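You operate a simulated robot arm through the tools that you are given. There is no shell and no other tool. Be economical: measure what you need, move in short steps, check, and stop when the job is done.

You run a simulated robot arm. Do the job below in one go: nothing can be reset, and whatever is moved stays where it is left.

Task
Pour juice to 100 ML in the teal tumbler and thin it with water to 150 ML.
Fine: none spilt, carton back; tumbler under the spout, tap off.

The check looks at the end state, three seconds after you hand in, the way a careful person would. Anything else that was tipped, shoved, dropped, spilled or broken makes it a failure.

Robot
A 7-joint arm with a two-finger parallel gripper, fixed in place. Base frame: the origin is at the foot of the arm, x ahead of it, y to its left, z up; the work surface is at about z = 0.91. Readings come in m, degrees, newtons and seconds.
With the tool pointing down near the work surface it reaches from about 0.24 to 0.68 m from the base axis. Its first joint turns from -66.0 to 66.0 degrees. Payload 2.4 kg.
The TCP is the grasp point between the finger pads, 0.03 m short of the fingertips. In the tool frame z runs along the fingers and y along their closing line. The gripper opens to 0.094 m. The fingers are 0.028 m wide and 0.01 m thick; the gripper's body (0.05 by 0.096 m) begins 0.055 m behind the TCP.
Orientation is told as [roll, pitch, yaw] about the base's x, y, z axes, in that order, counted from this pose: with the fingers straight down and closing along the base's y, the tool's x points along the base's -x, its y along +y and its z along -z.

Tools
- The arm moves only by the tool nudge_tool. Its argument "moves" is a list of rows, each an object of numbers (a shift or turn left out is 0, a gripper value left out holds the last): "tx", "ty", "tz": the shift along the base's x, y, z in units of 40 mm (1.0 is 40 mm); "rx", "ry", "rz": the turn, a rotation vector about the base's x, y, z in units of 6 degrees (1.0 is 6 degrees); "jaw": the opening, from 0 (shut) to 1 (fully open). In form: [{"tx": .., "ty": .., "tz": .., "rx": .., "ry": .., "rz": .., "jaw": ..}, ...]. A call has 1 to 10 rows; each row shifts and turns the commanded pose from where the row before left it. A call with a number of a shift or a turn outside -1 to 1 is refused whole. Each row takes 0.2 s and may step no farther than 0.05 m and 8.6 degrees from the row before; otherwise, or with a gripper value out of range, the whole call is refused. Where a pose cannot be reached the arm comes as near as it can. A force on the tool above 40 N (or 10 N above the force at the start of the call, whichever is more), or a blocked arm, ends the call early, and 0.2 s more pass. The fingers move at their own pace (about 0.153 m/s each) and stop on an object; they squeeze with about 27 N. The grip force told is the motor's: it shows also when the fingers shut on nothing. Time passes only in rows, and 0.2 s behind the last, so rows that do not move let the fingers close. The reply holds the time, the measured pose of the TCP, the force on the tool along the base axes, the opening and the grip force, in the units named above and with some noise.
- Cameras (640 x 400 px; columns grow to the right, rows downward): "scene" is fixed at [0.041, 0.4678, 1.4489]; the picture's right is [-0.73, -0.68, 0.00], its down [-0.30, 0.32, -0.90] and it looks along [0.61, -0.66, -0.44] (base axes); focal length 334 px, centre (320, 200). "wrist" rides on the gripper at [-0.037, 0, -0.058] in the tool frame; the picture's right is [0.00, -1.00, 0.00], its down [0.97, 0.00, -0.24] and it looks along [0.24, 0.00, 0.97] (tool axes); focal length 218 px, centre (320, 200). There is no depth. A picture from a camera that has moved, and an enlarged one, comes with that camera's place and axes in the base frame and with its lens. The place of the scene camera against the robot may be out by one fixed shift of up to 0.012 m in any direction.
- get_image(camera): a new picture of that camera. It takes no simulated time.
- zoom(camera, box): a new picture of the part [left, top, right, bottom] of that camera's present view, enlarged. It takes no simulated time.
- finish_job(): hands the job in; it is judged then, once.

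Go step by step. Nothing tells you positions but the pictures and the camera data: compare them with the known pose of the tool, close in by small moves and look again before you grip or let go. The budget is 120 turns and 84 pictures, counting those below and the enlarged ones. Unless the task says otherwise, let go and move clear before handing in, and close with one line.

The tools are called after "Call:" as name(argument=value, ...) on one line, values as JSON. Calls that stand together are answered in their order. nudge_tool: Moves the arm, as the interface text tells. Its arguments: {"type":"object","properties":{"moves":{"type":"array"}},"required":["moves"]} The other tools are called the same way: get_image (camera) takes a picture; zoom (camera, box) takes an enlarged picture of a part of a camera's view; finish_job () hands the job in.

At the start:

```text
t: 0.0
eef_pos: [0.3435, -0.1061, 1.326]
tool_rot: [0.0, 0.1, -0.1]
wrist_force: [0.2, -0.2, -0.6]
finger_gap: 0.094
gripper_force: 0.0
```

scene: 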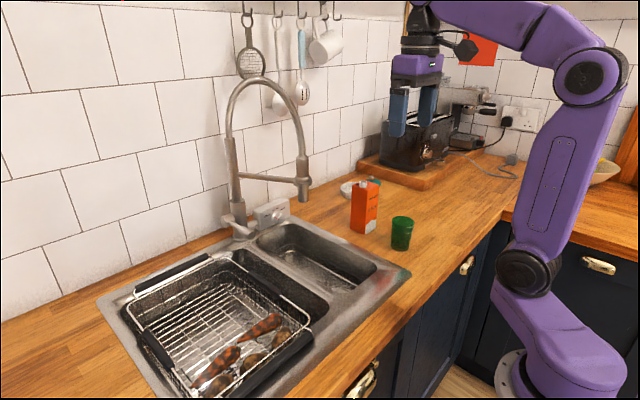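
wrist: 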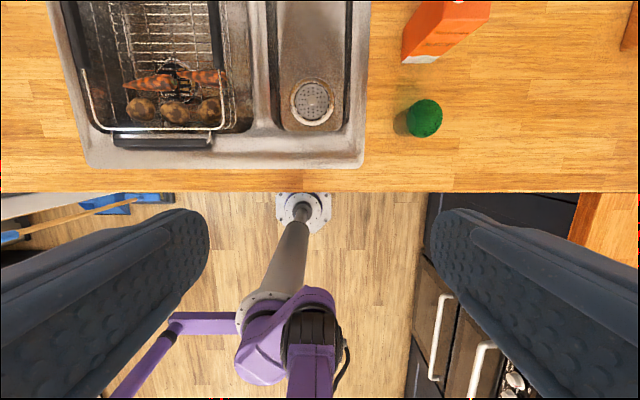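

I see a sink with a tap, an orange carton, a green/teal tumbler and perhaps another object behind the carton. I'll look closer before moving.

Call:
zoom(camera="scene", box=[320, 160, 440, 260])

Call:
zoom(camera="scene", box=[200, 60, 340, 260])

Call:
zoom(camera="wrist", box=[360, 0, 520, 150])

```text
4.00 times, centred on (380, 210) of scene
camera zoom: at [0.041, 0.4678, 1.4489], right [-0.73, -0.68, 0.0], down [-0.3, 0.32, -0.9], along [0.61, -0.66, -0.44], focal length 1338 px, centre (80, 160)
```

zoom: 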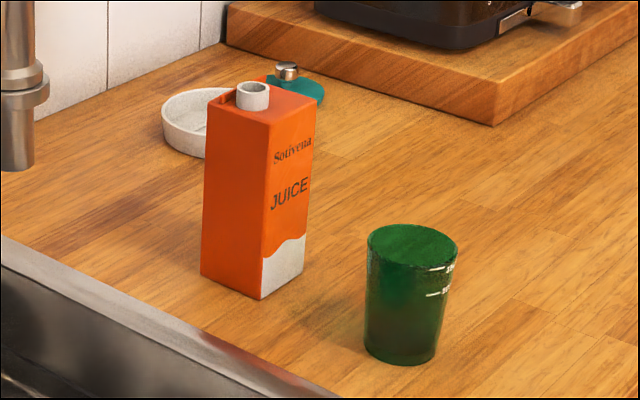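

```text
2.00 times, centred on (270, 160) of scene
camera zoom: at [0.041, 0.4678, 1.4489], right [-0.73, -0.68, 0.0], down [-0.3, 0.32, -0.9], along [0.61, -0.66, -0.44], focal length 669 px, centre (420, 280)
```

zoom: 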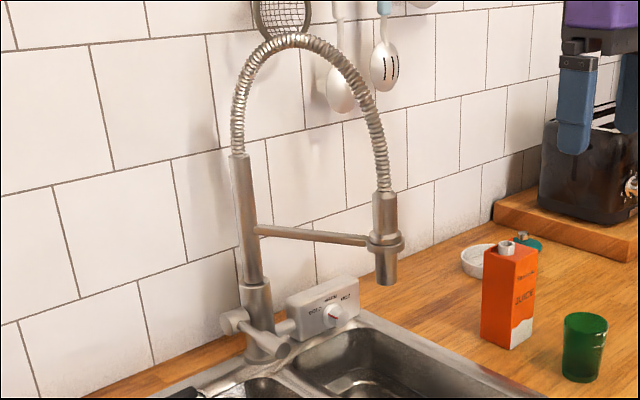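

```text
2.67 times, centred on (440, 75) of wrist
camera zoom: at [0.3816, -0.1047, 1.3829], right [0.0, -1.0, 0.0], down [-0.97, 0.0, 0.24], along [-0.24, 0.0, -0.97], focal length 582 px, centre (0, 533)
```

zoom: 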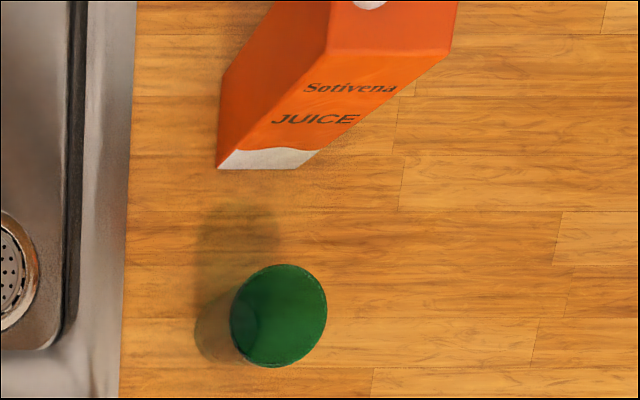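

The carton looks like it stands near (0.57, -0.29) and the tumbler near (0.43, -0.28). Next I read the tap's control box and the tumbler marks.

Call:
zoom(camera="scene", box=[210, 180, 300, 250])

Call:
zoom(camera="scene", box=[386, 208, 418, 256])

```text
5.71 times, centred on (255, 215) of scene
camera zoom: at [0.041, 0.4678, 1.4489], right [-0.73, -0.68, 0.0], down [-0.3, 0.32, -0.9], along [0.61, -0.66, -0.44], focal length 1911 px, centre (691, 114)
```

zoom: 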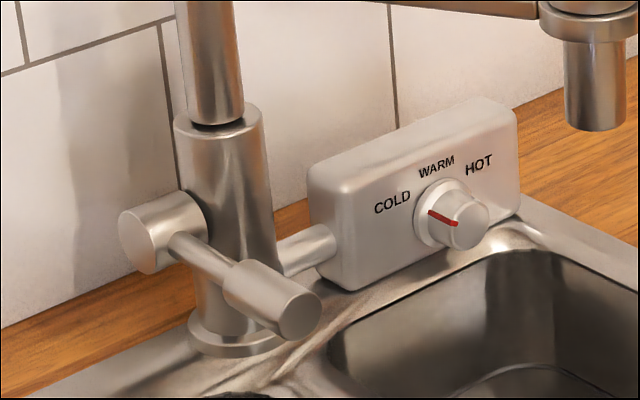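

```text
8.33 times, centred on (402, 232) of scene
camera zoom: at [0.041, 0.4678, 1.4489], right [-0.73, -0.68, 0.0], down [-0.3, 0.32, -0.9], along [0.61, -0.66, -0.44], focal length 2787 px, centre (-363, -67)
```

zoom: 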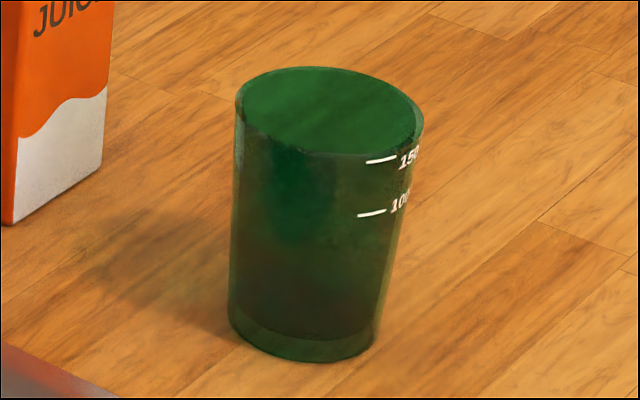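

The control box is a temperature dial (set to cold) and the tap has a side lever. I move the arm to look down over the carton and the teal thing behind it.

Call:
nudge_tool(moves=[{"tx": 0.8, "ty": -0.9}, {"tx": 0.8, "ty": -0.9}, {"tx": 0.8, "ty": -0.9}, {"tx": 0.8, "ty": -0.9}, {"tx": 0.8, "ty": -0.9}])

Call:
get_image(camera="wrist")

Call:
get_image(camera="scene")

```text
t: 1.2
eef_pos: [0.4528, -0.2354, 1.3134]
tool_rot: [0.1, 0.0, 0.0]
wrist_force: [0.1, 0.9, -0.1]
finger_gap: 0.0941
gripper_force: 0.1
out of reach, approached as far as the arm can: row 4, 5
```

```text
76 pictures are left
camera wrist: at [0.4912, -0.2354, 1.3708], right [0.0, -1.0, 0.0], down [-0.97, 0.0, 0.24], along [-0.24, 0.0, -0.97], focal length 218 px, centre (320, 200)
```

wrist: 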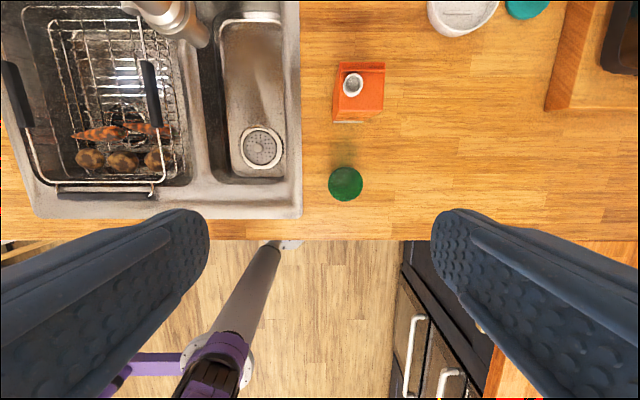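

```text
75 pictures are left
```

scene: 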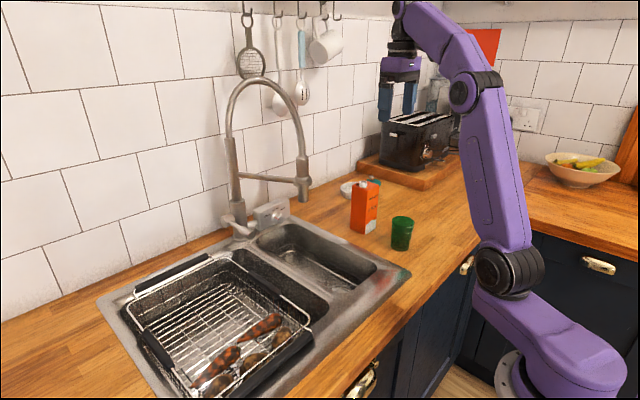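

The picture now shows carton, tumbler, white dish and teal disc. I zoom in to get the carton top, tumbler content and the tap's spout.

Call:
zoom(camera="wrist", box=[310, 50, 410, 210])

Call:
zoom(camera="wrist", box=[420, 0, 580, 50])

Call:
zoom(camera="wrist", box=[100, 0, 300, 180])

```text
2.50 times, centred on (360, 130) of wrist
camera zoom: at [0.4912, -0.2354, 1.3708], right [0.0, -1.0, 0.0], down [-0.97, 0.0, 0.24], along [-0.24, 0.0, -0.97], focal length 546 px, centre (220, 375)
```

zoom: 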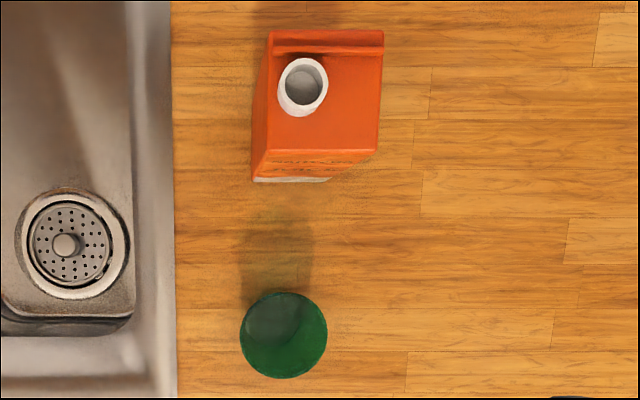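

```text
4.00 times, centred on (500, 25) of wrist
camera zoom: at [0.4912, -0.2354, 1.3708], right [0.0, -1.0, 0.0], down [-0.97, 0.0, 0.24], along [-0.24, 0.0, -0.97], focal length 873 px, centre (-400, 900)
```

zoom: 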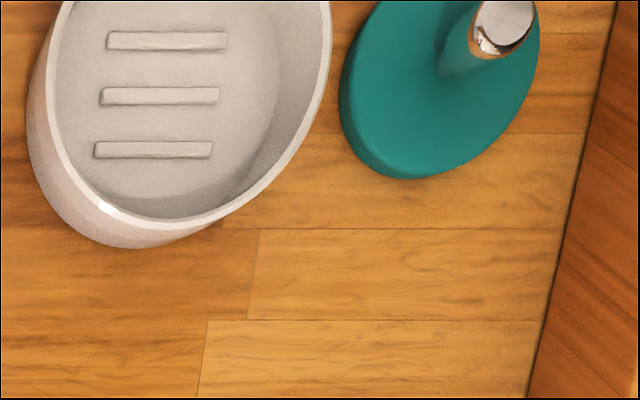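

```text
2.22 times, centred on (200, 90) of wrist
camera zoom: at [0.4912, -0.2354, 1.3708], right [0.0, -1.0, 0.0], down [-0.97, 0.0, 0.24], along [-0.24, 0.0, -0.97], focal length 485 px, centre (587, 444)
```

zoom: 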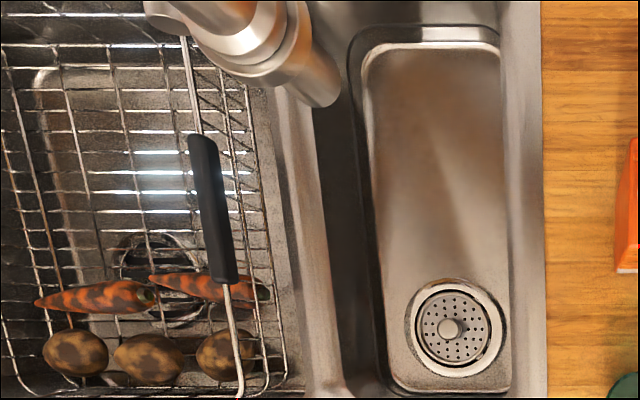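

Only the green tumbler carries ML marks; the teal disc is a plunger-like holder. I estimate spout outlet at (0.62,-0.085,1.05), lever tip about (0.69,0.03,0.97), sink floor about z=0.81. I check the rest of the scene for any other tumbler.

Call:
zoom(camera="scene", box=[400, 60, 640, 210])

```text
2.67 times, centred on (520, 135) of scene
camera zoom: at [0.041, 0.4678, 1.4489], right [-0.73, -0.68, 0.0], down [-0.3, 0.32, -0.9], along [0.61, -0.66, -0.44], focal length 892 px, centre (-213, 373)
```

zoom: 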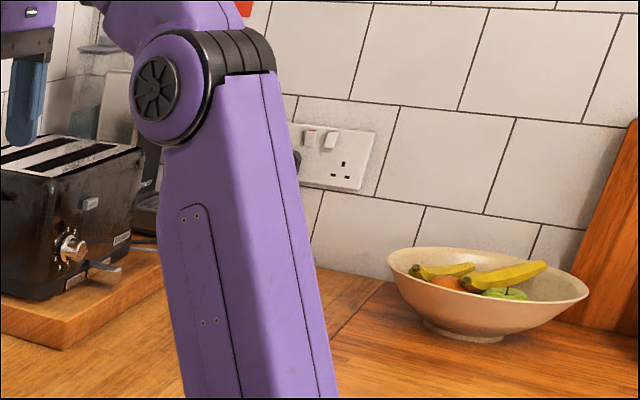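

The green tumbler is the only one, so it is the target. I now pitch the tool to about 30° below horizontal, facing +x, to rehearse the side grasp and pouring roll in free air.

Call:
nudge_tool(moves=[{"ry": -1, "tx": -0.4, "tz": 0.1}, {"ry": -1, "tx": -0.4, "tz": 0.1}, {"ry": -1, "tx": -0.4}, {"ry": -1, "tx": -0.3}, {"ry": -1, "tx": -0.3}, {"ry": -1, "tx": -0.3}, {"ry": -1, "tx": -0.3}, {"ry": -1, "tx": -0.3}, {"ry": -1, "tx": -0.3}, {"ry": -1, "tx": -0.3}])

Call:
get_image(camera="wrist")

Call:
get_image(camera="scene")

```text
t: 3.4
eef_pos: [0.3231, -0.2377, 1.3241]
tool_rot: [-0.1, -60.1, 0.2]
wrist_force: [0.9, -0.8, -1.0]
finger_gap: 0.0938
gripper_force: 0.0
```

```text
70 pictures are left
camera wrist: at [0.2911, -0.2381, 1.3838], right [0.0, -1.0, 0.0], down [-0.69, 0.0, -0.72], along [0.72, 0.0, -0.69], focal length 218 px, centre (320, 200)
```

wrist: 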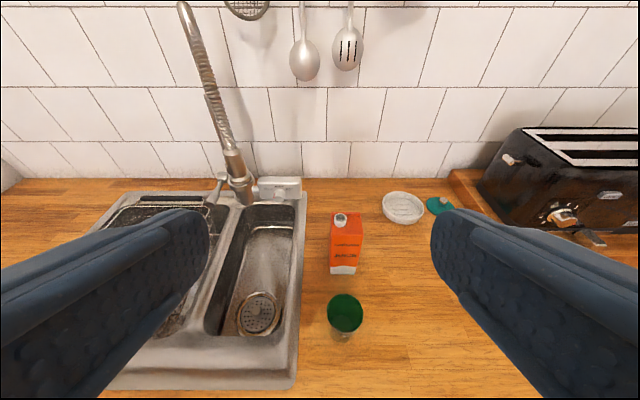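

```text
69 pictures are left
```

scene: 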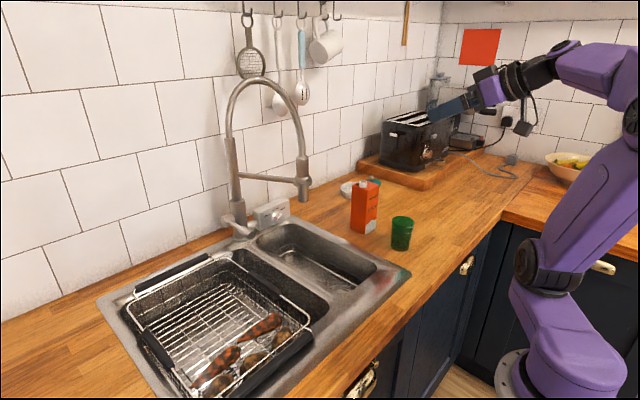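

The tilted pose works and gives a fine view. I zoom on the tap and on carton/tumbler to triangulate.

Call:
zoom(camera="wrist", box=[180, 130, 320, 250])

Call:
zoom(camera="wrist", box=[310, 200, 390, 350])

```text
3.33 times, centred on (250, 190) of wrist
camera zoom: at [0.2911, -0.2381, 1.3838], right [0.0, -1.0, 0.0], down [-0.69, 0.0, -0.72], along [0.72, 0.0, -0.69], focal length 728 px, centre (553, 233)
```

zoom: 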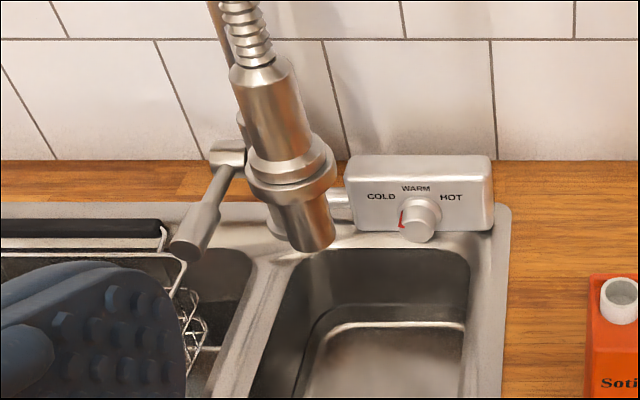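

```text
2.67 times, centred on (350, 275) of wrist
camera zoom: at [0.2911, -0.2381, 1.3838], right [0.0, -1.0, 0.0], down [-0.69, 0.0, -0.72], along [0.72, 0.0, -0.69], focal length 582 px, centre (240, 0)
```

zoom: 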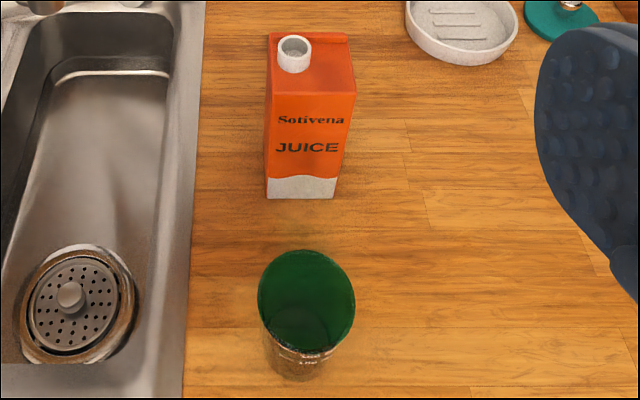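

Spout confirmed at about (0.62,-0.088,1.055), lever tip at (0.68,0.04,0.985). Now I rehearse the pouring roll (about -x axis) in the air at the pouring place.

Call:
nudge_tool(moves=[{"tx": 0.8, "ty": -0.9}, {"tx": 0.8, "ty": -0.9, "tz": -0.2}, {"tx": 0.8, "ty": -0.9, "tz": -0.2}, {"tz": -1}, {"rx": -1, "tz": -0.9}, {"rx": -1, "tz": -0.5}, {"rx": -1}, {"rx": -1}, {"rx": -1}, {"rx": -1}])

Call:
nudge_tool(moves=[{"rx": -1}, {"rx": -1}, {"rx": -1}, {"rx": -1}, {"rx": -1}, {"rx": -1}, {"rx": -1}, {"rx": -1}, {"rx": -1}, {"rx": -1}])

Call:
get_image(camera="scene")

```text
t: 5.6
eef_pos: [0.4191, -0.347, 1.2123]
tool_rot: [-55.6, -44.5, 45.5]
wrist_force: [-0.1, -0.8, -0.2]
finger_gap: 0.094
gripper_force: 0.2
```

```text
t: 7.8
eef_pos: [0.4929, -0.4141, 1.2997]
tool_rot: [-87.0, -4.5, 60.1]
wrist_force: [0.1, 1.0, -0.2]
finger_gap: 0.0939
gripper_force: 0.1
out of reach, approached as far as the arm can: row 2, 3, 4, 5, 6, 7, 8, 9, 10
```

```text
66 pictures are left
```

scene: 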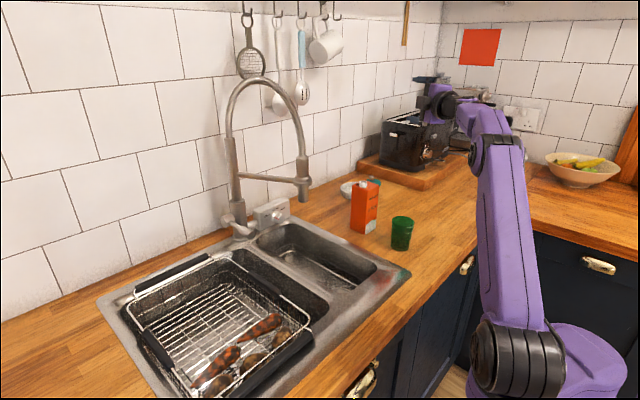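

Roll works to about -90° in orientation, but the position drifted outward: the pour place near the tumbler is too close in for a level tool. I test how low/where this near-level rolled pose can be held, moving down in the clear.

Call:
nudge_tool(moves=[{"tz": -0.8}, {"tz": -0.8}, {"tz": -0.8}, {"tz": -0.8}, {"tz": -0.8}, {"tz": -0.8}])

Call:
get_image(camera="scene")

```text
t: 9.2
eef_pos: [0.5202, -0.458, 1.1269]
tool_rot: [-87.3, -4.4, 60.2]
wrist_force: [0.3, -1.1, -0.2]
finger_gap: 0.0937
gripper_force: 0.0
out of reach, approached as far as the arm can: row 1, 2, 3, 4, 5
```

```text
65 pictures are left
```

scene: 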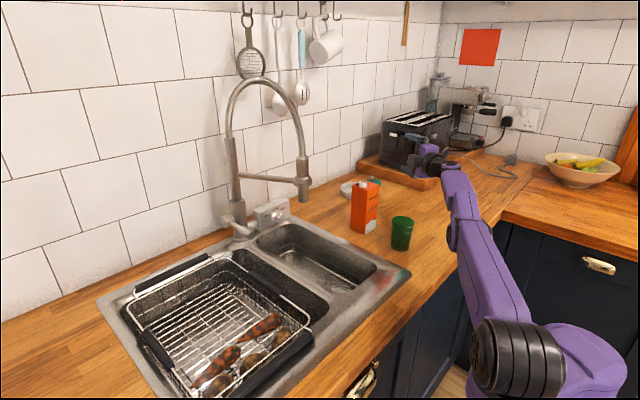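

At this farther place (0.52,-0.46,1.13) the rolled pose is reachable, so I'll set the tumbler at about (0.53,-0.40) and pour from there. I undo the roll first.

Call:
nudge_tool(moves=[{"tz": 1}, {"tz": 0.9, "rx": 1}, {"rx": 1}, {"rx": 1}, {"rx": 1}, {"rx": 1}, {"rx": 1}, {"rx": 1}, {"rx": 1}, {"rx": 1}])

Call:
nudge_tool(moves=[{"rx": 1}, {"rx": 1}, {"rx": 1}, {"rx": 1}, {"rx": 1}, {"rx": 1}])

```text
t: 11.4
eef_pos: [0.518, -0.4557, 1.2038]
tool_rot: [-49.9, -48.3, 41.7]
wrist_force: [0.1, -1.1, -0.9]
finger_gap: 0.0941
gripper_force: 0.1
```

```text
t: 12.8
eef_pos: [0.519, -0.4552, 1.2027]
tool_rot: [10.8, -59.8, -9.2]
wrist_force: [0.4, 0.2, -0.3]
finger_gap: 0.0943
gripper_force: 0.0
```

Slight overshoot in roll (~5.6°); I correct it and pitch the tool back to straight down above the tumbler.

Call:
nudge_tool(moves=[{"rx": -0.93, "tx": -0.2, "ty": 0.4}, {"ry": 1, "tx": -0.24, "ty": 0.44}, {"ry": 1, "tx": -0.24, "ty": 0.44}, {"ry": 1, "tx": -0.24, "ty": 0.44}, {"ry": 1, "tx": -0.24, "ty": 0.44}, {"ry": 1, "tx": -0.24, "ty": 0.44}, {"ry": 1, "tx": -0.24, "ty": 0.44}, {"ry": 1, "tx": -0.24, "ty": 0.44}, {"ry": 1, "tx": -0.24, "ty": 0.44}, {"ry": 1, "tx": -0.24, "ty": 0.44}])

Call:
nudge_tool(moves=[{"ry": 1}, {"rz": 1, "tz": -0.4}, {"rz": 1, "tz": -0.4}, {"rz": 1, "tz": -0.4}, {"rz": 1, "tz": -0.4}, {"rz": 1}])

Call:
get_image(camera="wrist")

```text
t: 15.0
eef_pos: [0.4268, -0.2808, 1.2043]
tool_rot: [-0.1, -6.1, 0.2]
wrist_force: [-0.7, -0.1, -0.4]
finger_gap: 0.0942
gripper_force: 0.2
```

```text
t: 16.4
eef_pos: [0.4246, -0.2823, 1.1392]
tool_rot: [-0.1, -0.2, 30.4]
wrist_force: [0.1, 0.3, 0.1]
finger_gap: 0.094
gripper_force: 0.1
```

```text
64 pictures are left
camera wrist: at [0.4577, -0.2629, 1.1964], right [0.51, -0.86, 0.0], down [-0.84, -0.49, 0.24], along [-0.2, -0.12, -0.97], focal length 218 px, centre (320, 200)
```

wrist: 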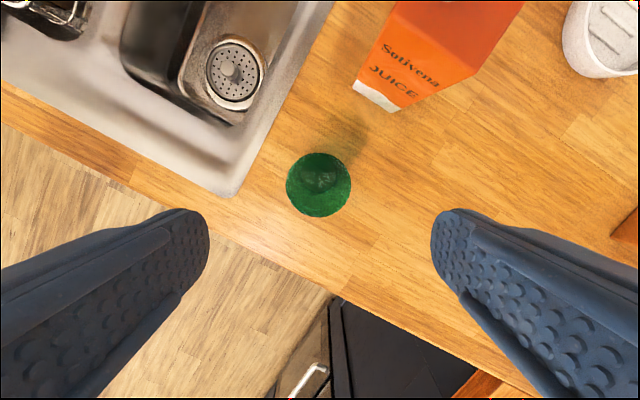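

Tumbler rim centre measured at (0.427,-0.279), radius 0.031. I descend around it.

Call:
nudge_tool(moves=[{"tx": 0.06, "ty": 0.08, "tz": -0.8}, {"tz": -0.9}, {"tz": -0.9}, {"tz": -0.9}, {"tz": -0.6}, {"tz": -0.5}])

Call:
get_image(camera="wrist")

Call:
zoom(camera="scene", box=[360, 180, 440, 260])

```text
t: 17.8
eef_pos: [0.4282, -0.2766, 0.9546]
tool_rot: [-0.1, -0.2, 30.3]
wrist_force: [0.6, -0.3, 0.4]
finger_gap: 0.0943
gripper_force: 0.1
```

```text
63 pictures are left
camera wrist: at [0.4617, -0.259, 1.011], right [0.5, -0.86, 0.0], down [-0.84, -0.49, 0.24], along [-0.2, -0.12, -0.97], focal length 218 px, centre (320, 200)
```

wrist: 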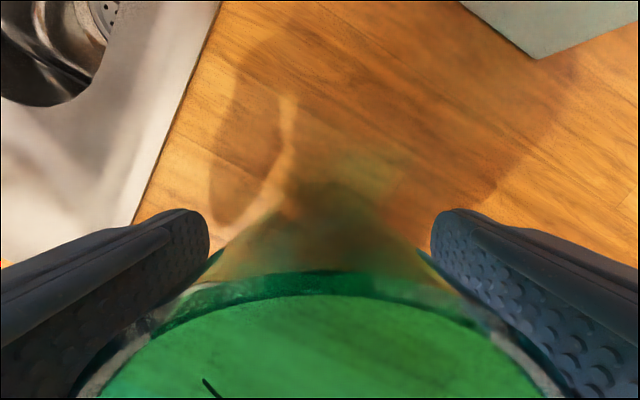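

```text
5.00 times, centred on (400, 220) of scene
camera zoom: at [0.041, 0.4678, 1.4489], right [-0.73, -0.68, 0.0], down [-0.3, 0.32, -0.9], along [0.61, -0.66, -0.44], focal length 1672 px, centre (-80, 100)
```

zoom: 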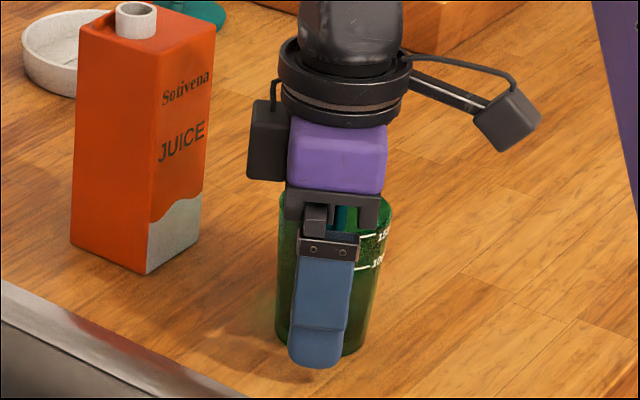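

The fingers straddle the tumbler. I close, and lift a little.

Call:
nudge_tool(moves=[{"jaw": 0}, {"jaw": 0}, {"jaw": 0}, {"tz": 0.3}, {"tz": 0.7}, {"tz": 0.5}])

Call:
get_image(camera="scene")

```text
t: 19.2
eef_pos: [0.4261, -0.2806, 1.0146]
tool_rot: [0.0, -0.2, 30.3]
wrist_force: [0.2, -0.5, -2.4]
finger_gap: 0.0616
gripper_force: 27.1
```

```text
61 pictures are left
```

scene: 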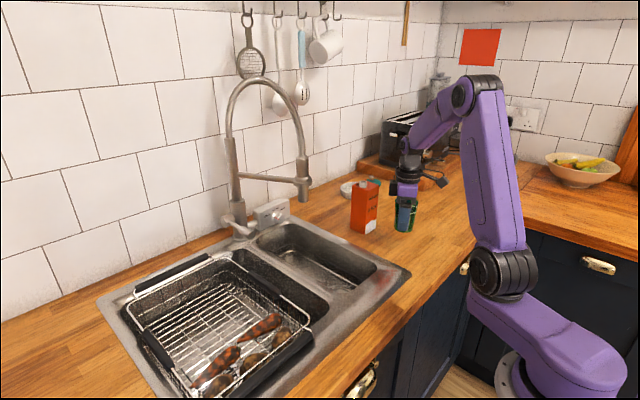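

The tumbler is held. I carry it to (0.53,-0.40), turning it -60° so that its marks face the scene camera.

Call:
nudge_tool(moves=[{"ty": -0.6, "rz": -1}, {"ty": -0.6, "rz": -1}, {"ty": -0.6, "rz": -1}, {"ty": -0.6, "rz": -1}, {"ty": -0.6, "rz": -1}, {"tx": 0.52, "rz": -1}, {"tx": 0.52, "rz": -1}, {"tx": 0.52, "rz": -1}, {"tx": 0.52, "rz": -1}, {"tx": 0.5, "rz": -1}])

Call:
nudge_tool(moves=[{"tz": -0.5}, {"tz": -0.5}, {"tz": -0.3}, {"tz": -0.1}])

Call:
get_image(camera="scene")

```text
t: 21.4
eef_pos: [0.5313, -0.3979, 1.015]
tool_rot: [-0.1, -0.2, -29.8]
wrist_force: [-0.4, -0.6, -3.0]
finger_gap: 0.0614
gripper_force: 26.9
```

```text
t: 22.4
eef_pos: [0.5308, -0.397, 0.9594]
tool_rot: [0.0, -0.2, -29.6]
wrist_force: [0.2, 0.3, -2.1]
finger_gap: 0.0616
gripper_force: 26.7
```

```text
60 pictures are left
```

scene: 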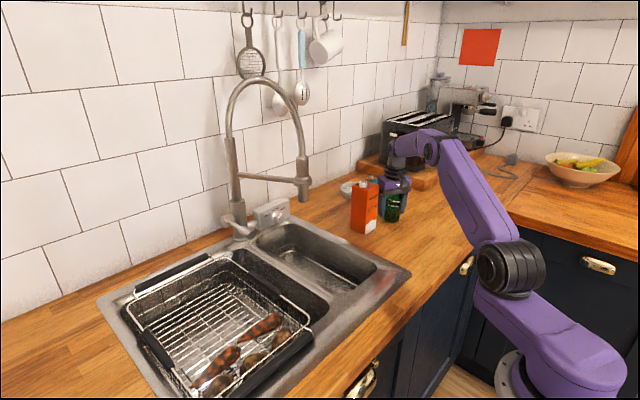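

Near touchdown; I lower the last few millimetres, release, and rise.

Call:
nudge_tool(moves=[{"tz": -0.06}, {"tz": -0.05}])

Call:
zoom(camera="scene", box=[350, 160, 430, 240])

```text
t: 23.0
eef_pos: [0.5303, -0.3984, 0.9541]
tool_rot: [0.1, -0.2, -29.8]
wrist_force: [0.2, 0.0, -2.9]
finger_gap: 0.0618
gripper_force: 26.5
```

```text
5.00 times, centred on (390, 200) of scene
camera zoom: at [0.041, 0.4678, 1.449], right [-0.73, -0.68, 0.0], down [-0.3, 0.32, -0.9], along [0.61, -0.66, -0.44], focal length 1672 px, centre (-30, 200)
```

zoom: 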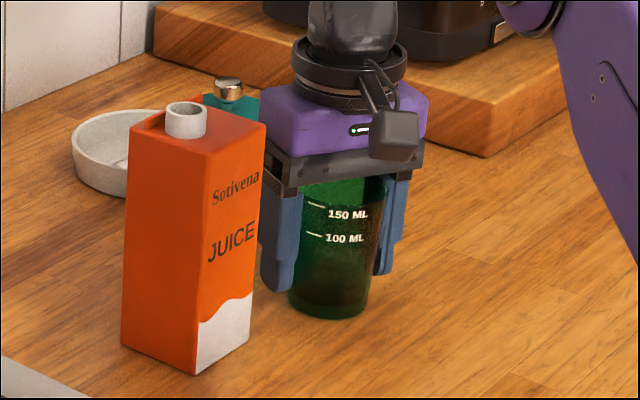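

The marks face the camera well now. The load still hangs on the tool, so I lower a bit more.

Call:
nudge_tool(moves=[{"tz": -0.05}, {}])

Call:
nudge_tool(moves=[{"tz": -0.05}, {}])

```text
t: 23.6
eef_pos: [0.5304, -0.3987, 0.9529]
tool_rot: [0.0, -0.3, -29.7]
wrist_force: [-1.0, 0.3, 6.0]
finger_gap: 0.0615
gripper_force: 27.1
```

```text
t: 24.2
eef_pos: [0.5309, -0.3988, 0.9516]
tool_rot: [0.1, -0.3, -29.6]
wrist_force: [1.0, 1.0, 11.9]
finger_gap: 0.0609
gripper_force: 27.5
```

It stands on the counter. I release and rise.

Call:
nudge_tool(moves=[{"tz": 0.04}, {"jaw": 0.9}, {"jaw": 0.9}, {"tz": 0.5}, {"tz": 0.9}, {"tz": 0.9}, {"tz": 0.9}, {"tz": 0.9}])

Call:
get_image(camera="wrist")

```text
t: 26.0
eef_pos: [0.5302, -0.3944, 1.1178]
tool_rot: [0.0, -0.1, -29.8]
wrist_force: [0.6, -0.1, 0.5]
finger_gap: 0.0846
gripper_force: 0.0
out of reach, approached as far as the arm can: row 8
```

```text
58 pictures are left
camera wrist: at [0.5622, -0.4126, 1.1743], right [-0.5, -0.87, 0.0], down [-0.84, 0.48, 0.24], along [-0.21, 0.12, -0.97], focal length 218 px, centre (320, 200)
```

wrist: 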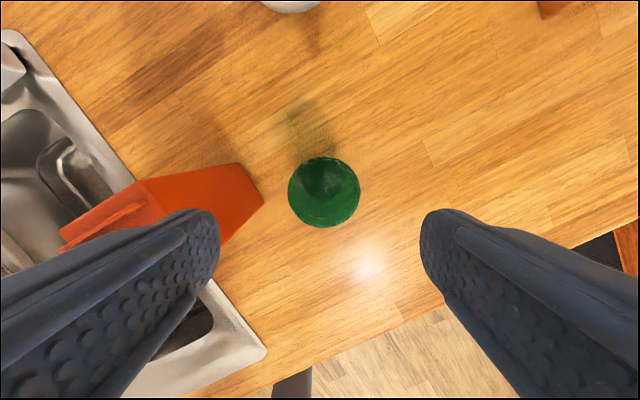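

Tumbler now at (0.528,-0.398). Next I back off and pitch the tool to 30° below level, in front of the carton.

Call:
nudge_tool(moves=[{"tx": -0.6, "rz": 1}, {"tx": -0.6, "rz": 1}, {"tx": -0.6, "rz": 1}, {"tx": -0.6, "rz": 1}, {"tx": -0.5, "rz": 0.96}])

Call:
nudge_tool(moves=[{"ry": -1, "ty": 0.26}, {"ry": -1, "ty": 0.26}, {"ry": -1, "ty": 0.26}, {"ry": -1, "ty": 0.26}, {"ry": -1, "ty": 0.26}, {"ry": -1, "ty": 0.26}, {"ry": -1, "ty": 0.26}, {"ry": -1, "ty": 0.26}, {"ry": -1, "ty": 0.26}, {"ry": -1, "ty": 0.26}])

Call:
get_image(camera="wrist")

```text
t: 27.2
eef_pos: [0.4098, -0.3949, 1.1166]
tool_rot: [-0.1, -0.2, 0.2]
wrist_force: [-0.5, 0.8, 0.0]
finger_gap: 0.0848
gripper_force: 0.0
```

```text
t: 29.4
eef_pos: [0.4121, -0.29, 1.1149]
tool_rot: [-0.2, -60.2, 0.1]
wrist_force: [0.2, 0.0, -0.3]
finger_gap: 0.0846
gripper_force: 0.1
```

```text
57 pictures are left
camera wrist: at [0.3806, -0.2908, 1.1748], right [0.0, -1.0, 0.0], down [-0.69, 0.0, -0.72], along [0.72, 0.0, -0.69], focal length 218 px, centre (320, 200)
```

wrist: 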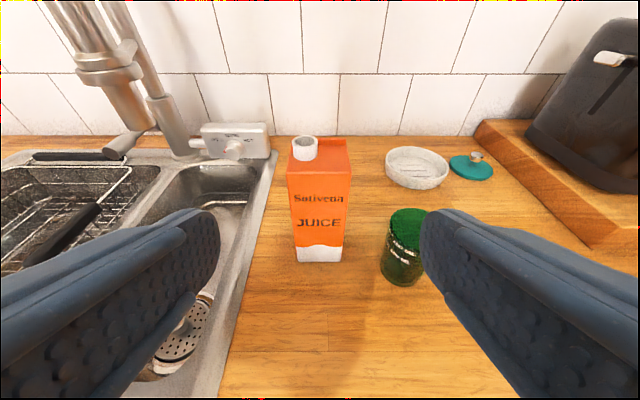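

Carton: front face x≈0.536, y-centre -0.2895, top about 1.06, spout lip about 1.072. I advance so the fingers straddle it (tcp 0.548,-0.29,1.005).

Call:
nudge_tool(moves=[{"tx": 0.85, "tz": -0.69}, {"tx": 0.85, "tz": -0.69}, {"tx": 0.85, "tz": -0.69}, {"tx": 0.8, "tz": -0.69}])

Call:
zoom(camera="scene", box=[330, 150, 430, 250])

Call:
get_image(camera="wrist")

```text
t: 30.4
eef_pos: [0.5433, -0.2927, 1.0034]
tool_rot: [-0.3, -60.3, 0.3]
wrist_force: [-0.2, -0.8, 0.6]
finger_gap: 0.0843
gripper_force: 0.2
```

```text
4.00 times, centred on (380, 200) of scene
camera zoom: at [0.041, 0.4678, 1.4489], right [-0.73, -0.68, 0.0], down [-0.3, 0.32, -0.9], along [0.61, -0.66, -0.44], focal length 1338 px, centre (80, 200)
```

zoom: 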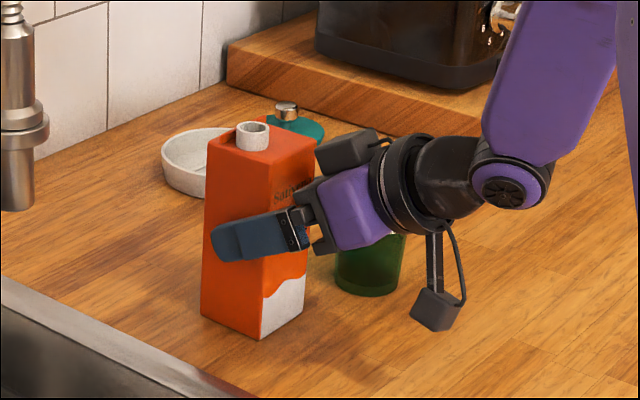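

```text
55 pictures are left
camera wrist: at [0.5122, -0.2927, 1.0629], right [0.0, -1.0, 0.0], down [-0.69, 0.0, -0.72], along [0.72, 0.0, -0.69], focal length 218 px, centre (320, 200)
```

wrist: 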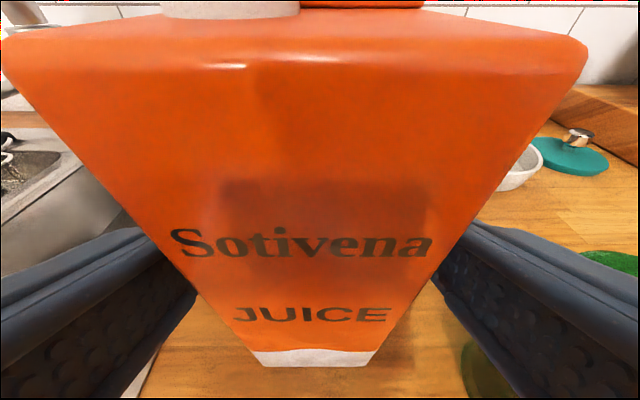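

The fingers straddle the carton well. I grip and lift slightly to feel the weight.

Call:
nudge_tool(moves=[{"jaw": 0, "ty": 0.06}, {}, {}, {"tz": 0.2}, {"tz": 0.5}, {"tz": 0.6}, {}])

Call:
zoom(camera="scene", box=[330, 150, 430, 250])

```text
t: 32.0
eef_pos: [0.5451, -0.2869, 1.0586]
tool_rot: [-0.2, -60.2, 0.1]
wrist_force: [0.4, -0.2, -3.1]
finger_gap: 0.0641
gripper_force: 27.4
```

```text
4.00 times, centred on (380, 200) of scene
camera zoom: at [0.041, 0.4678, 1.449], right [-0.73, -0.68, 0.0], down [-0.3, 0.32, -0.9], along [0.61, -0.66, -0.44], focal length 1338 px, centre (80, 200)
```

zoom: 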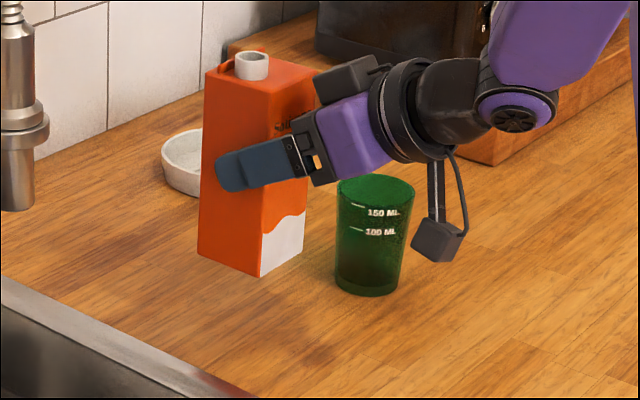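

Held; about 0.3 kg, so it's partly full. I lift over the tumbler's rim height and carry it to the far side of the tumbler.

Call:
nudge_tool(moves=[{"tz": 0.7}, {"tz": 0.7}, {"tz": 0.6}, {"ty": -0.6, "tx": -0.1}, {"ty": -0.8, "tx": -0.1}, {"ty": -0.8, "tx": -0.15}, {"ty": -0.8, "tx": -0.15}, {"ty": -0.8, "tx": -0.15}, {"ty": -0.8, "tx": -0.15}, {"ty": -0.3}])

Call:
get_image(camera="scene")

```text
t: 34.2
eef_pos: [0.5143, -0.4831, 1.1341]
tool_rot: [-0.1, -60.1, 0.1]
wrist_force: [0.7, 0.6, -3.9]
finger_gap: 0.0643
gripper_force: 27.2
```

```text
53 pictures are left
```

scene: 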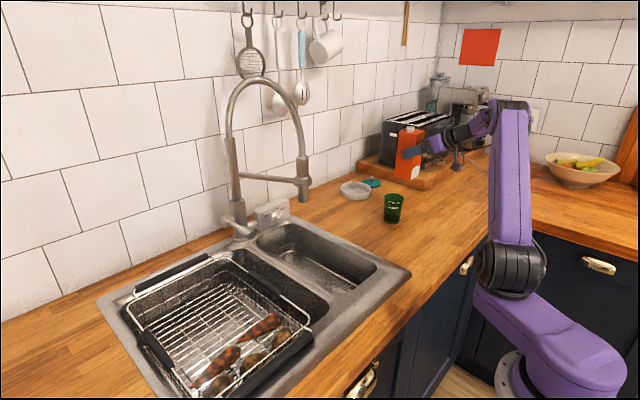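

Now I tilt the first 30° while bringing the lip over the tumbler.

Call:
nudge_tool(moves=[{"rx": -1, "tz": -0.5, "ty": 0.1}, {"rx": -1, "tz": -0.5, "ty": 0.1}, {"rx": -1, "tz": -0.5, "ty": 0.1}, {"rx": -1, "tz": -0.5, "ty": 0.1}, {"rx": -1, "tz": -0.5, "ty": 0.1}])

Call:
zoom(camera="scene", box=[340, 120, 460, 240])

Call:
get_image(camera="wrist")

```text
t: 35.4
eef_pos: [0.5123, -0.4657, 1.0383]
tool_rot: [-49.4, -48.6, 41.1]
wrist_force: [-0.1, -0.1, -4.1]
finger_gap: 0.0642
gripper_force: 27.3
```

```text
3.33 times, centred on (400, 180) of scene
camera zoom: at [0.041, 0.4677, 1.449], right [-0.73, -0.68, 0.0], down [-0.3, 0.32, -0.9], along [0.61, -0.66, -0.44], focal length 1115 px, centre (53, 267)
```

zoom: 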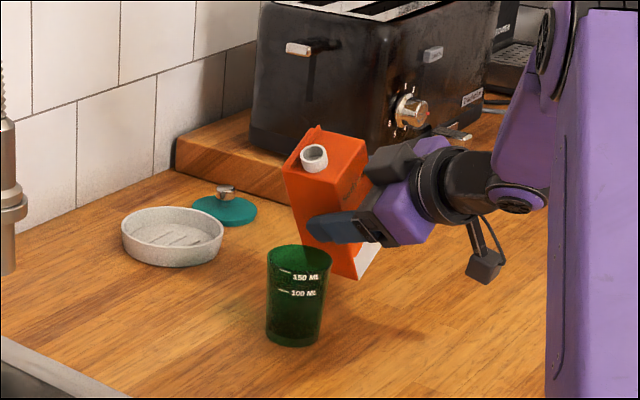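

```text
51 pictures are left
camera wrist: at [0.4829, -0.4345, 1.0893], right [0.0, -0.86, 0.5], down [-0.69, -0.36, -0.62], along [0.72, -0.35, -0.6], focal length 218 px, centre (320, 200)
```

wrist: 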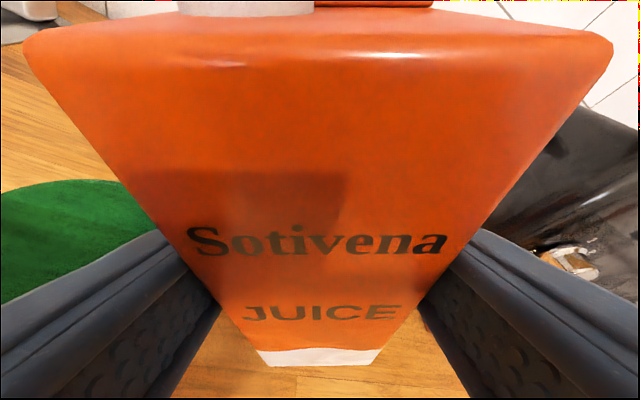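

Clean so far. I tilt to about 48°.

Call:
nudge_tool(moves=[{"rx": -1, "tz": -0.18, "ty": -0.05}, {"rx": -1, "tz": -0.18, "ty": -0.05}, {"rx": -1, "tz": -0.15, "ty": -0.05}])

Call:
zoom(camera="scene", box=[360, 150, 440, 230])

```text
t: 36.2
eef_pos: [0.5143, -0.4712, 1.0162]
tool_rot: [-65.9, -35.4, 52.4]
wrist_force: [-1.1, -0.2, -4.0]
finger_gap: 0.0643
gripper_force: 27.2
```

```text
5.00 times, centred on (400, 190) of scene
camera zoom: at [0.041, 0.4677, 1.449], right [-0.73, -0.68, 0.0], down [-0.3, 0.32, -0.9], along [0.61, -0.66, -0.44], focal length 1672 px, centre (-80, 250)
```

zoom: 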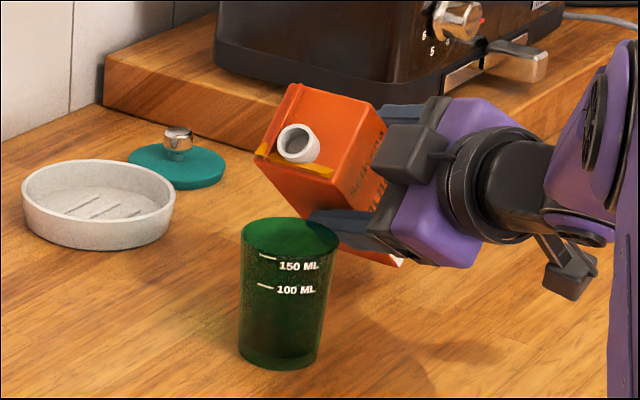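

There is a yellowish strip on the carton's top edge; I look closer before continuing.

Call:
zoom(camera="scene", box=[385, 160, 425, 200])

```text
10.00 times, centred on (405, 180) of scene
camera zoom: at [0.041, 0.4677, 1.449], right [-0.73, -0.68, 0.0], down [-0.3, 0.32, -0.9], along [0.61, -0.66, -0.44], focal length 3344 px, centre (-530, 400)
```

zoom: 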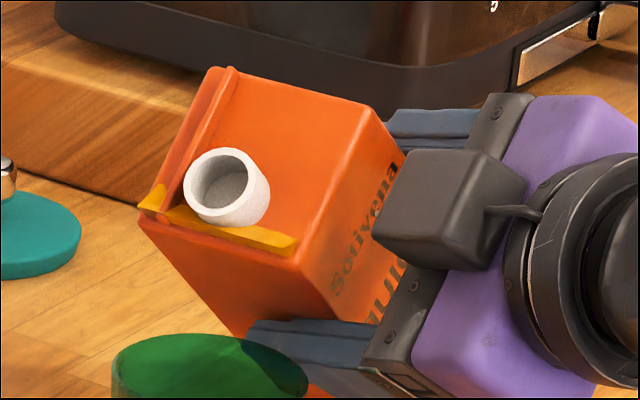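

That strip is the juice surface showing at the top corner, so flow starts soon. I tilt in small steps now.

Call:
nudge_tool(moves=[{"rx": -0.4, "ty": -0.02}, {"rx": -0.4, "ty": -0.02}, {}])

Call:
zoom(camera="scene", box=[375, 165, 425, 225])

```text
t: 37.0
eef_pos: [0.5127, -0.4728, 1.0161]
tool_rot: [-69.4, -31.5, 54.4]
wrist_force: [-0.2, 0.2, -3.3]
finger_gap: 0.0644
gripper_force: 27.1
```

```text
6.67 times, centred on (400, 195) of scene
camera zoom: at [0.041, 0.4677, 1.449], right [-0.73, -0.68, 0.0], down [-0.3, 0.32, -0.9], along [0.61, -0.66, -0.44], focal length 2229 px, centre (-213, 233)
```

zoom: 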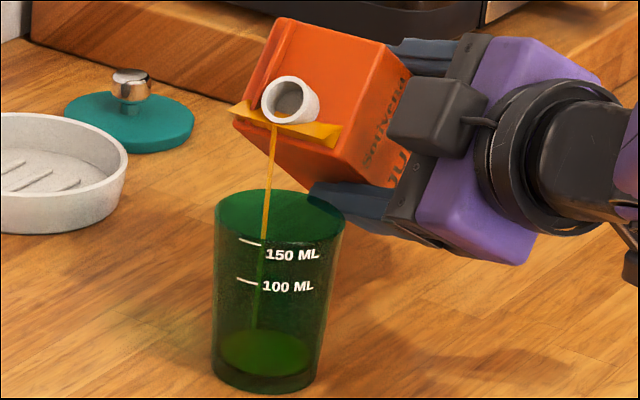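

A thin stream falls neatly inside. I hold and watch the level.

Call:
nudge_tool(moves=[{}, {}, {}])

Call:
zoom(camera="scene", box=[375, 165, 425, 225])

```text
t: 37.8
eef_pos: [0.5142, -0.4724, 1.0165]
tool_rot: [-69.3, -31.7, 54.3]
wrist_force: [0.0, 1.1, -2.9]
finger_gap: 0.0643
gripper_force: 26.8
```

```text
6.67 times, centred on (400, 195) of scene
camera zoom: at [0.041, 0.4677, 1.449], right [-0.73, -0.68, 0.0], down [-0.3, 0.32, -0.9], along [0.61, -0.66, -0.44], focal length 2229 px, centre (-213, 233)
```

zoom: 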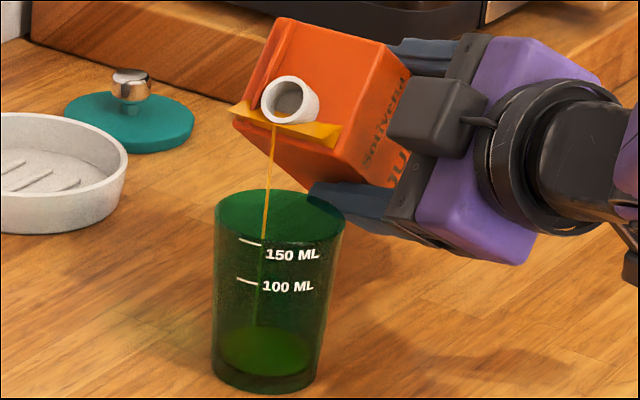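

Flow is slowing; about 15-20 ML in. I tilt a further 6° and wait.

Call:
nudge_tool(moves=[{"rx": -0.5, "ty": -0.03, "tz": 0.05}, {"rx": -0.5, "ty": -0.02, "tz": 0.05}, {}, {}, {}, {}])

Call:
zoom(camera="scene", box=[375, 165, 425, 225])

```text
t: 39.2
eef_pos: [0.5134, -0.4742, 1.0195]
tool_rot: [-73.4, -26.6, 56.1]
wrist_force: [-0.2, -0.3, -3.7]
finger_gap: 0.0642
gripper_force: 27.0
```

```text
6.67 times, centred on (400, 195) of scene
camera zoom: at [0.041, 0.4677, 1.449], right [-0.73, -0.68, 0.0], down [-0.3, 0.32, -0.9], along [0.61, -0.66, -0.44], focal length 2229 px, centre (-213, 233)
```

zoom: 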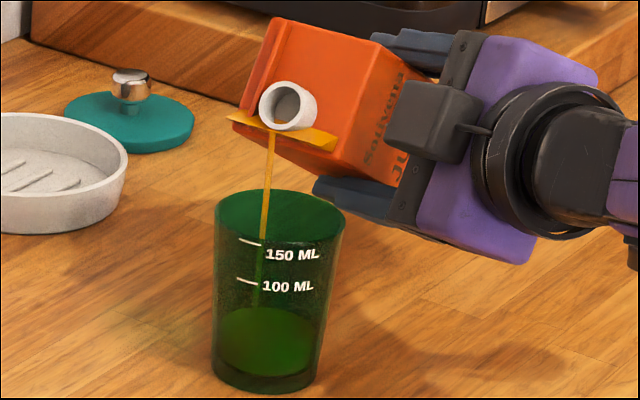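

Now about 30 ML. The stream stays inside; I continue another 6° with a hold.

Call:
nudge_tool(moves=[{"rx": -0.5, "ty": -0.02, "tz": 0.05}, {"rx": -0.5, "ty": -0.02, "tz": 0.05}, {}, {}, {}, {}, {}])

Call:
zoom(camera="scene", box=[375, 165, 425, 225])

```text
t: 40.8
eef_pos: [0.5133, -0.4755, 1.0253]
tool_rot: [-76.8, -21.6, 57.7]
wrist_force: [0.8, -0.3, -2.7]
finger_gap: 0.0643
gripper_force: 26.8
```

```text
6.67 times, centred on (400, 195) of scene
camera zoom: at [0.041, 0.4677, 1.449], right [-0.73, -0.68, 0.0], down [-0.3, 0.32, -0.9], along [0.61, -0.66, -0.44], focal length 2229 px, centre (-213, 233)
```

zoom: 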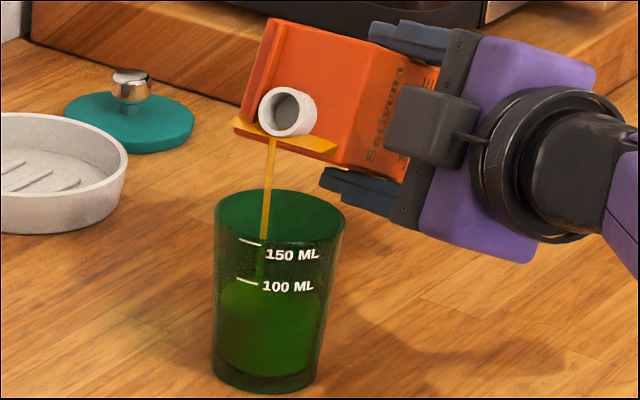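

About 55 ML now and still running. I hold for a second and look again.

Call:
nudge_tool(moves=[{}, {}, {}, {}])

Call:
zoom(camera="scene", box=[380, 190, 410, 225])

```text
t: 41.8
eef_pos: [0.514, -0.4765, 1.0252]
tool_rot: [-76.8, -21.6, 57.7]
wrist_force: [0.0, -0.7, -2.8]
finger_gap: 0.0643
gripper_force: 27.1
```

```text
11.43 times, centred on (395, 208) of scene
camera zoom: at [0.041, 0.4677, 1.449], right [-0.73, -0.68, 0.0], down [-0.3, 0.32, -0.9], along [0.61, -0.66, -0.44], focal length 3822 px, centre (-537, 114)
```

zoom: 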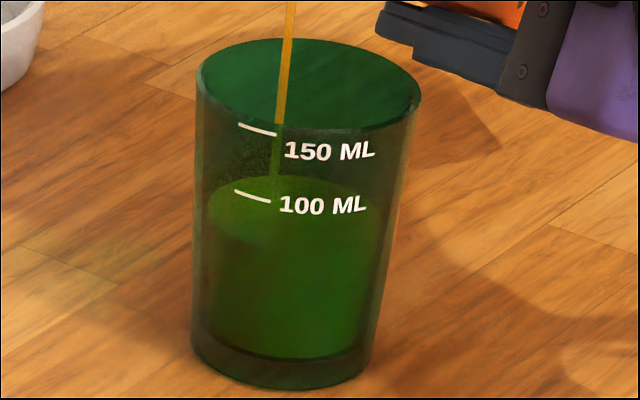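

Roughly 67 ML. I hold another second.

Call:
nudge_tool(moves=[{}, {}, {}, {}])

Call:
zoom(camera="scene", box=[380, 190, 410, 225])

```text
t: 42.8
eef_pos: [0.5133, -0.4763, 1.025]
tool_rot: [-76.9, -21.6, 57.6]
wrist_force: [0.7, 0.2, -3.8]
finger_gap: 0.0643
gripper_force: 26.6
```

```text
11.43 times, centred on (395, 208) of scene
camera zoom: at [0.041, 0.4677, 1.449], right [-0.73, -0.68, 0.0], down [-0.3, 0.32, -0.9], along [0.61, -0.66, -0.44], focal length 3822 px, centre (-537, 114)
```

zoom: 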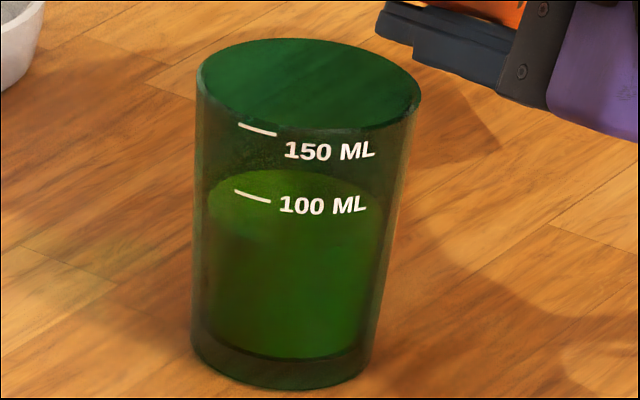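

Flow stopped by itself at about 72 ML (roughly 5 ML per degree). I add 3° and let it settle.

Call:
nudge_tool(moves=[{"rx": -0.25, "ty": -0.01, "tz": 0.03}, {"rx": -0.25, "ty": -0.01, "tz": 0.03}, {}, {}, {}, {}, {}, {}, {}, {}])

Call:
zoom(camera="scene", box=[380, 190, 410, 225])

```text
t: 45.0
eef_pos: [0.5137, -0.476, 1.0275]
tool_rot: [-78.5, -19.1, 58.3]
wrist_force: [0.0, -0.9, -4.3]
finger_gap: 0.0642
gripper_force: 27.1
```

```text
11.43 times, centred on (395, 208) of scene
camera zoom: at [0.041, 0.4677, 1.449], right [-0.73, -0.68, 0.0], down [-0.3, 0.32, -0.9], along [0.61, -0.66, -0.44], focal length 3822 px, centre (-537, 114)
```

zoom: 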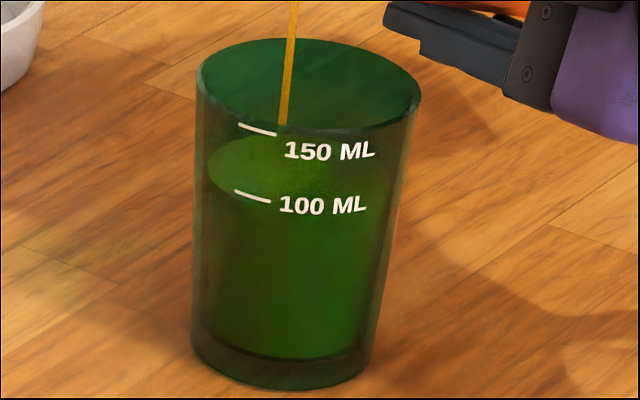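

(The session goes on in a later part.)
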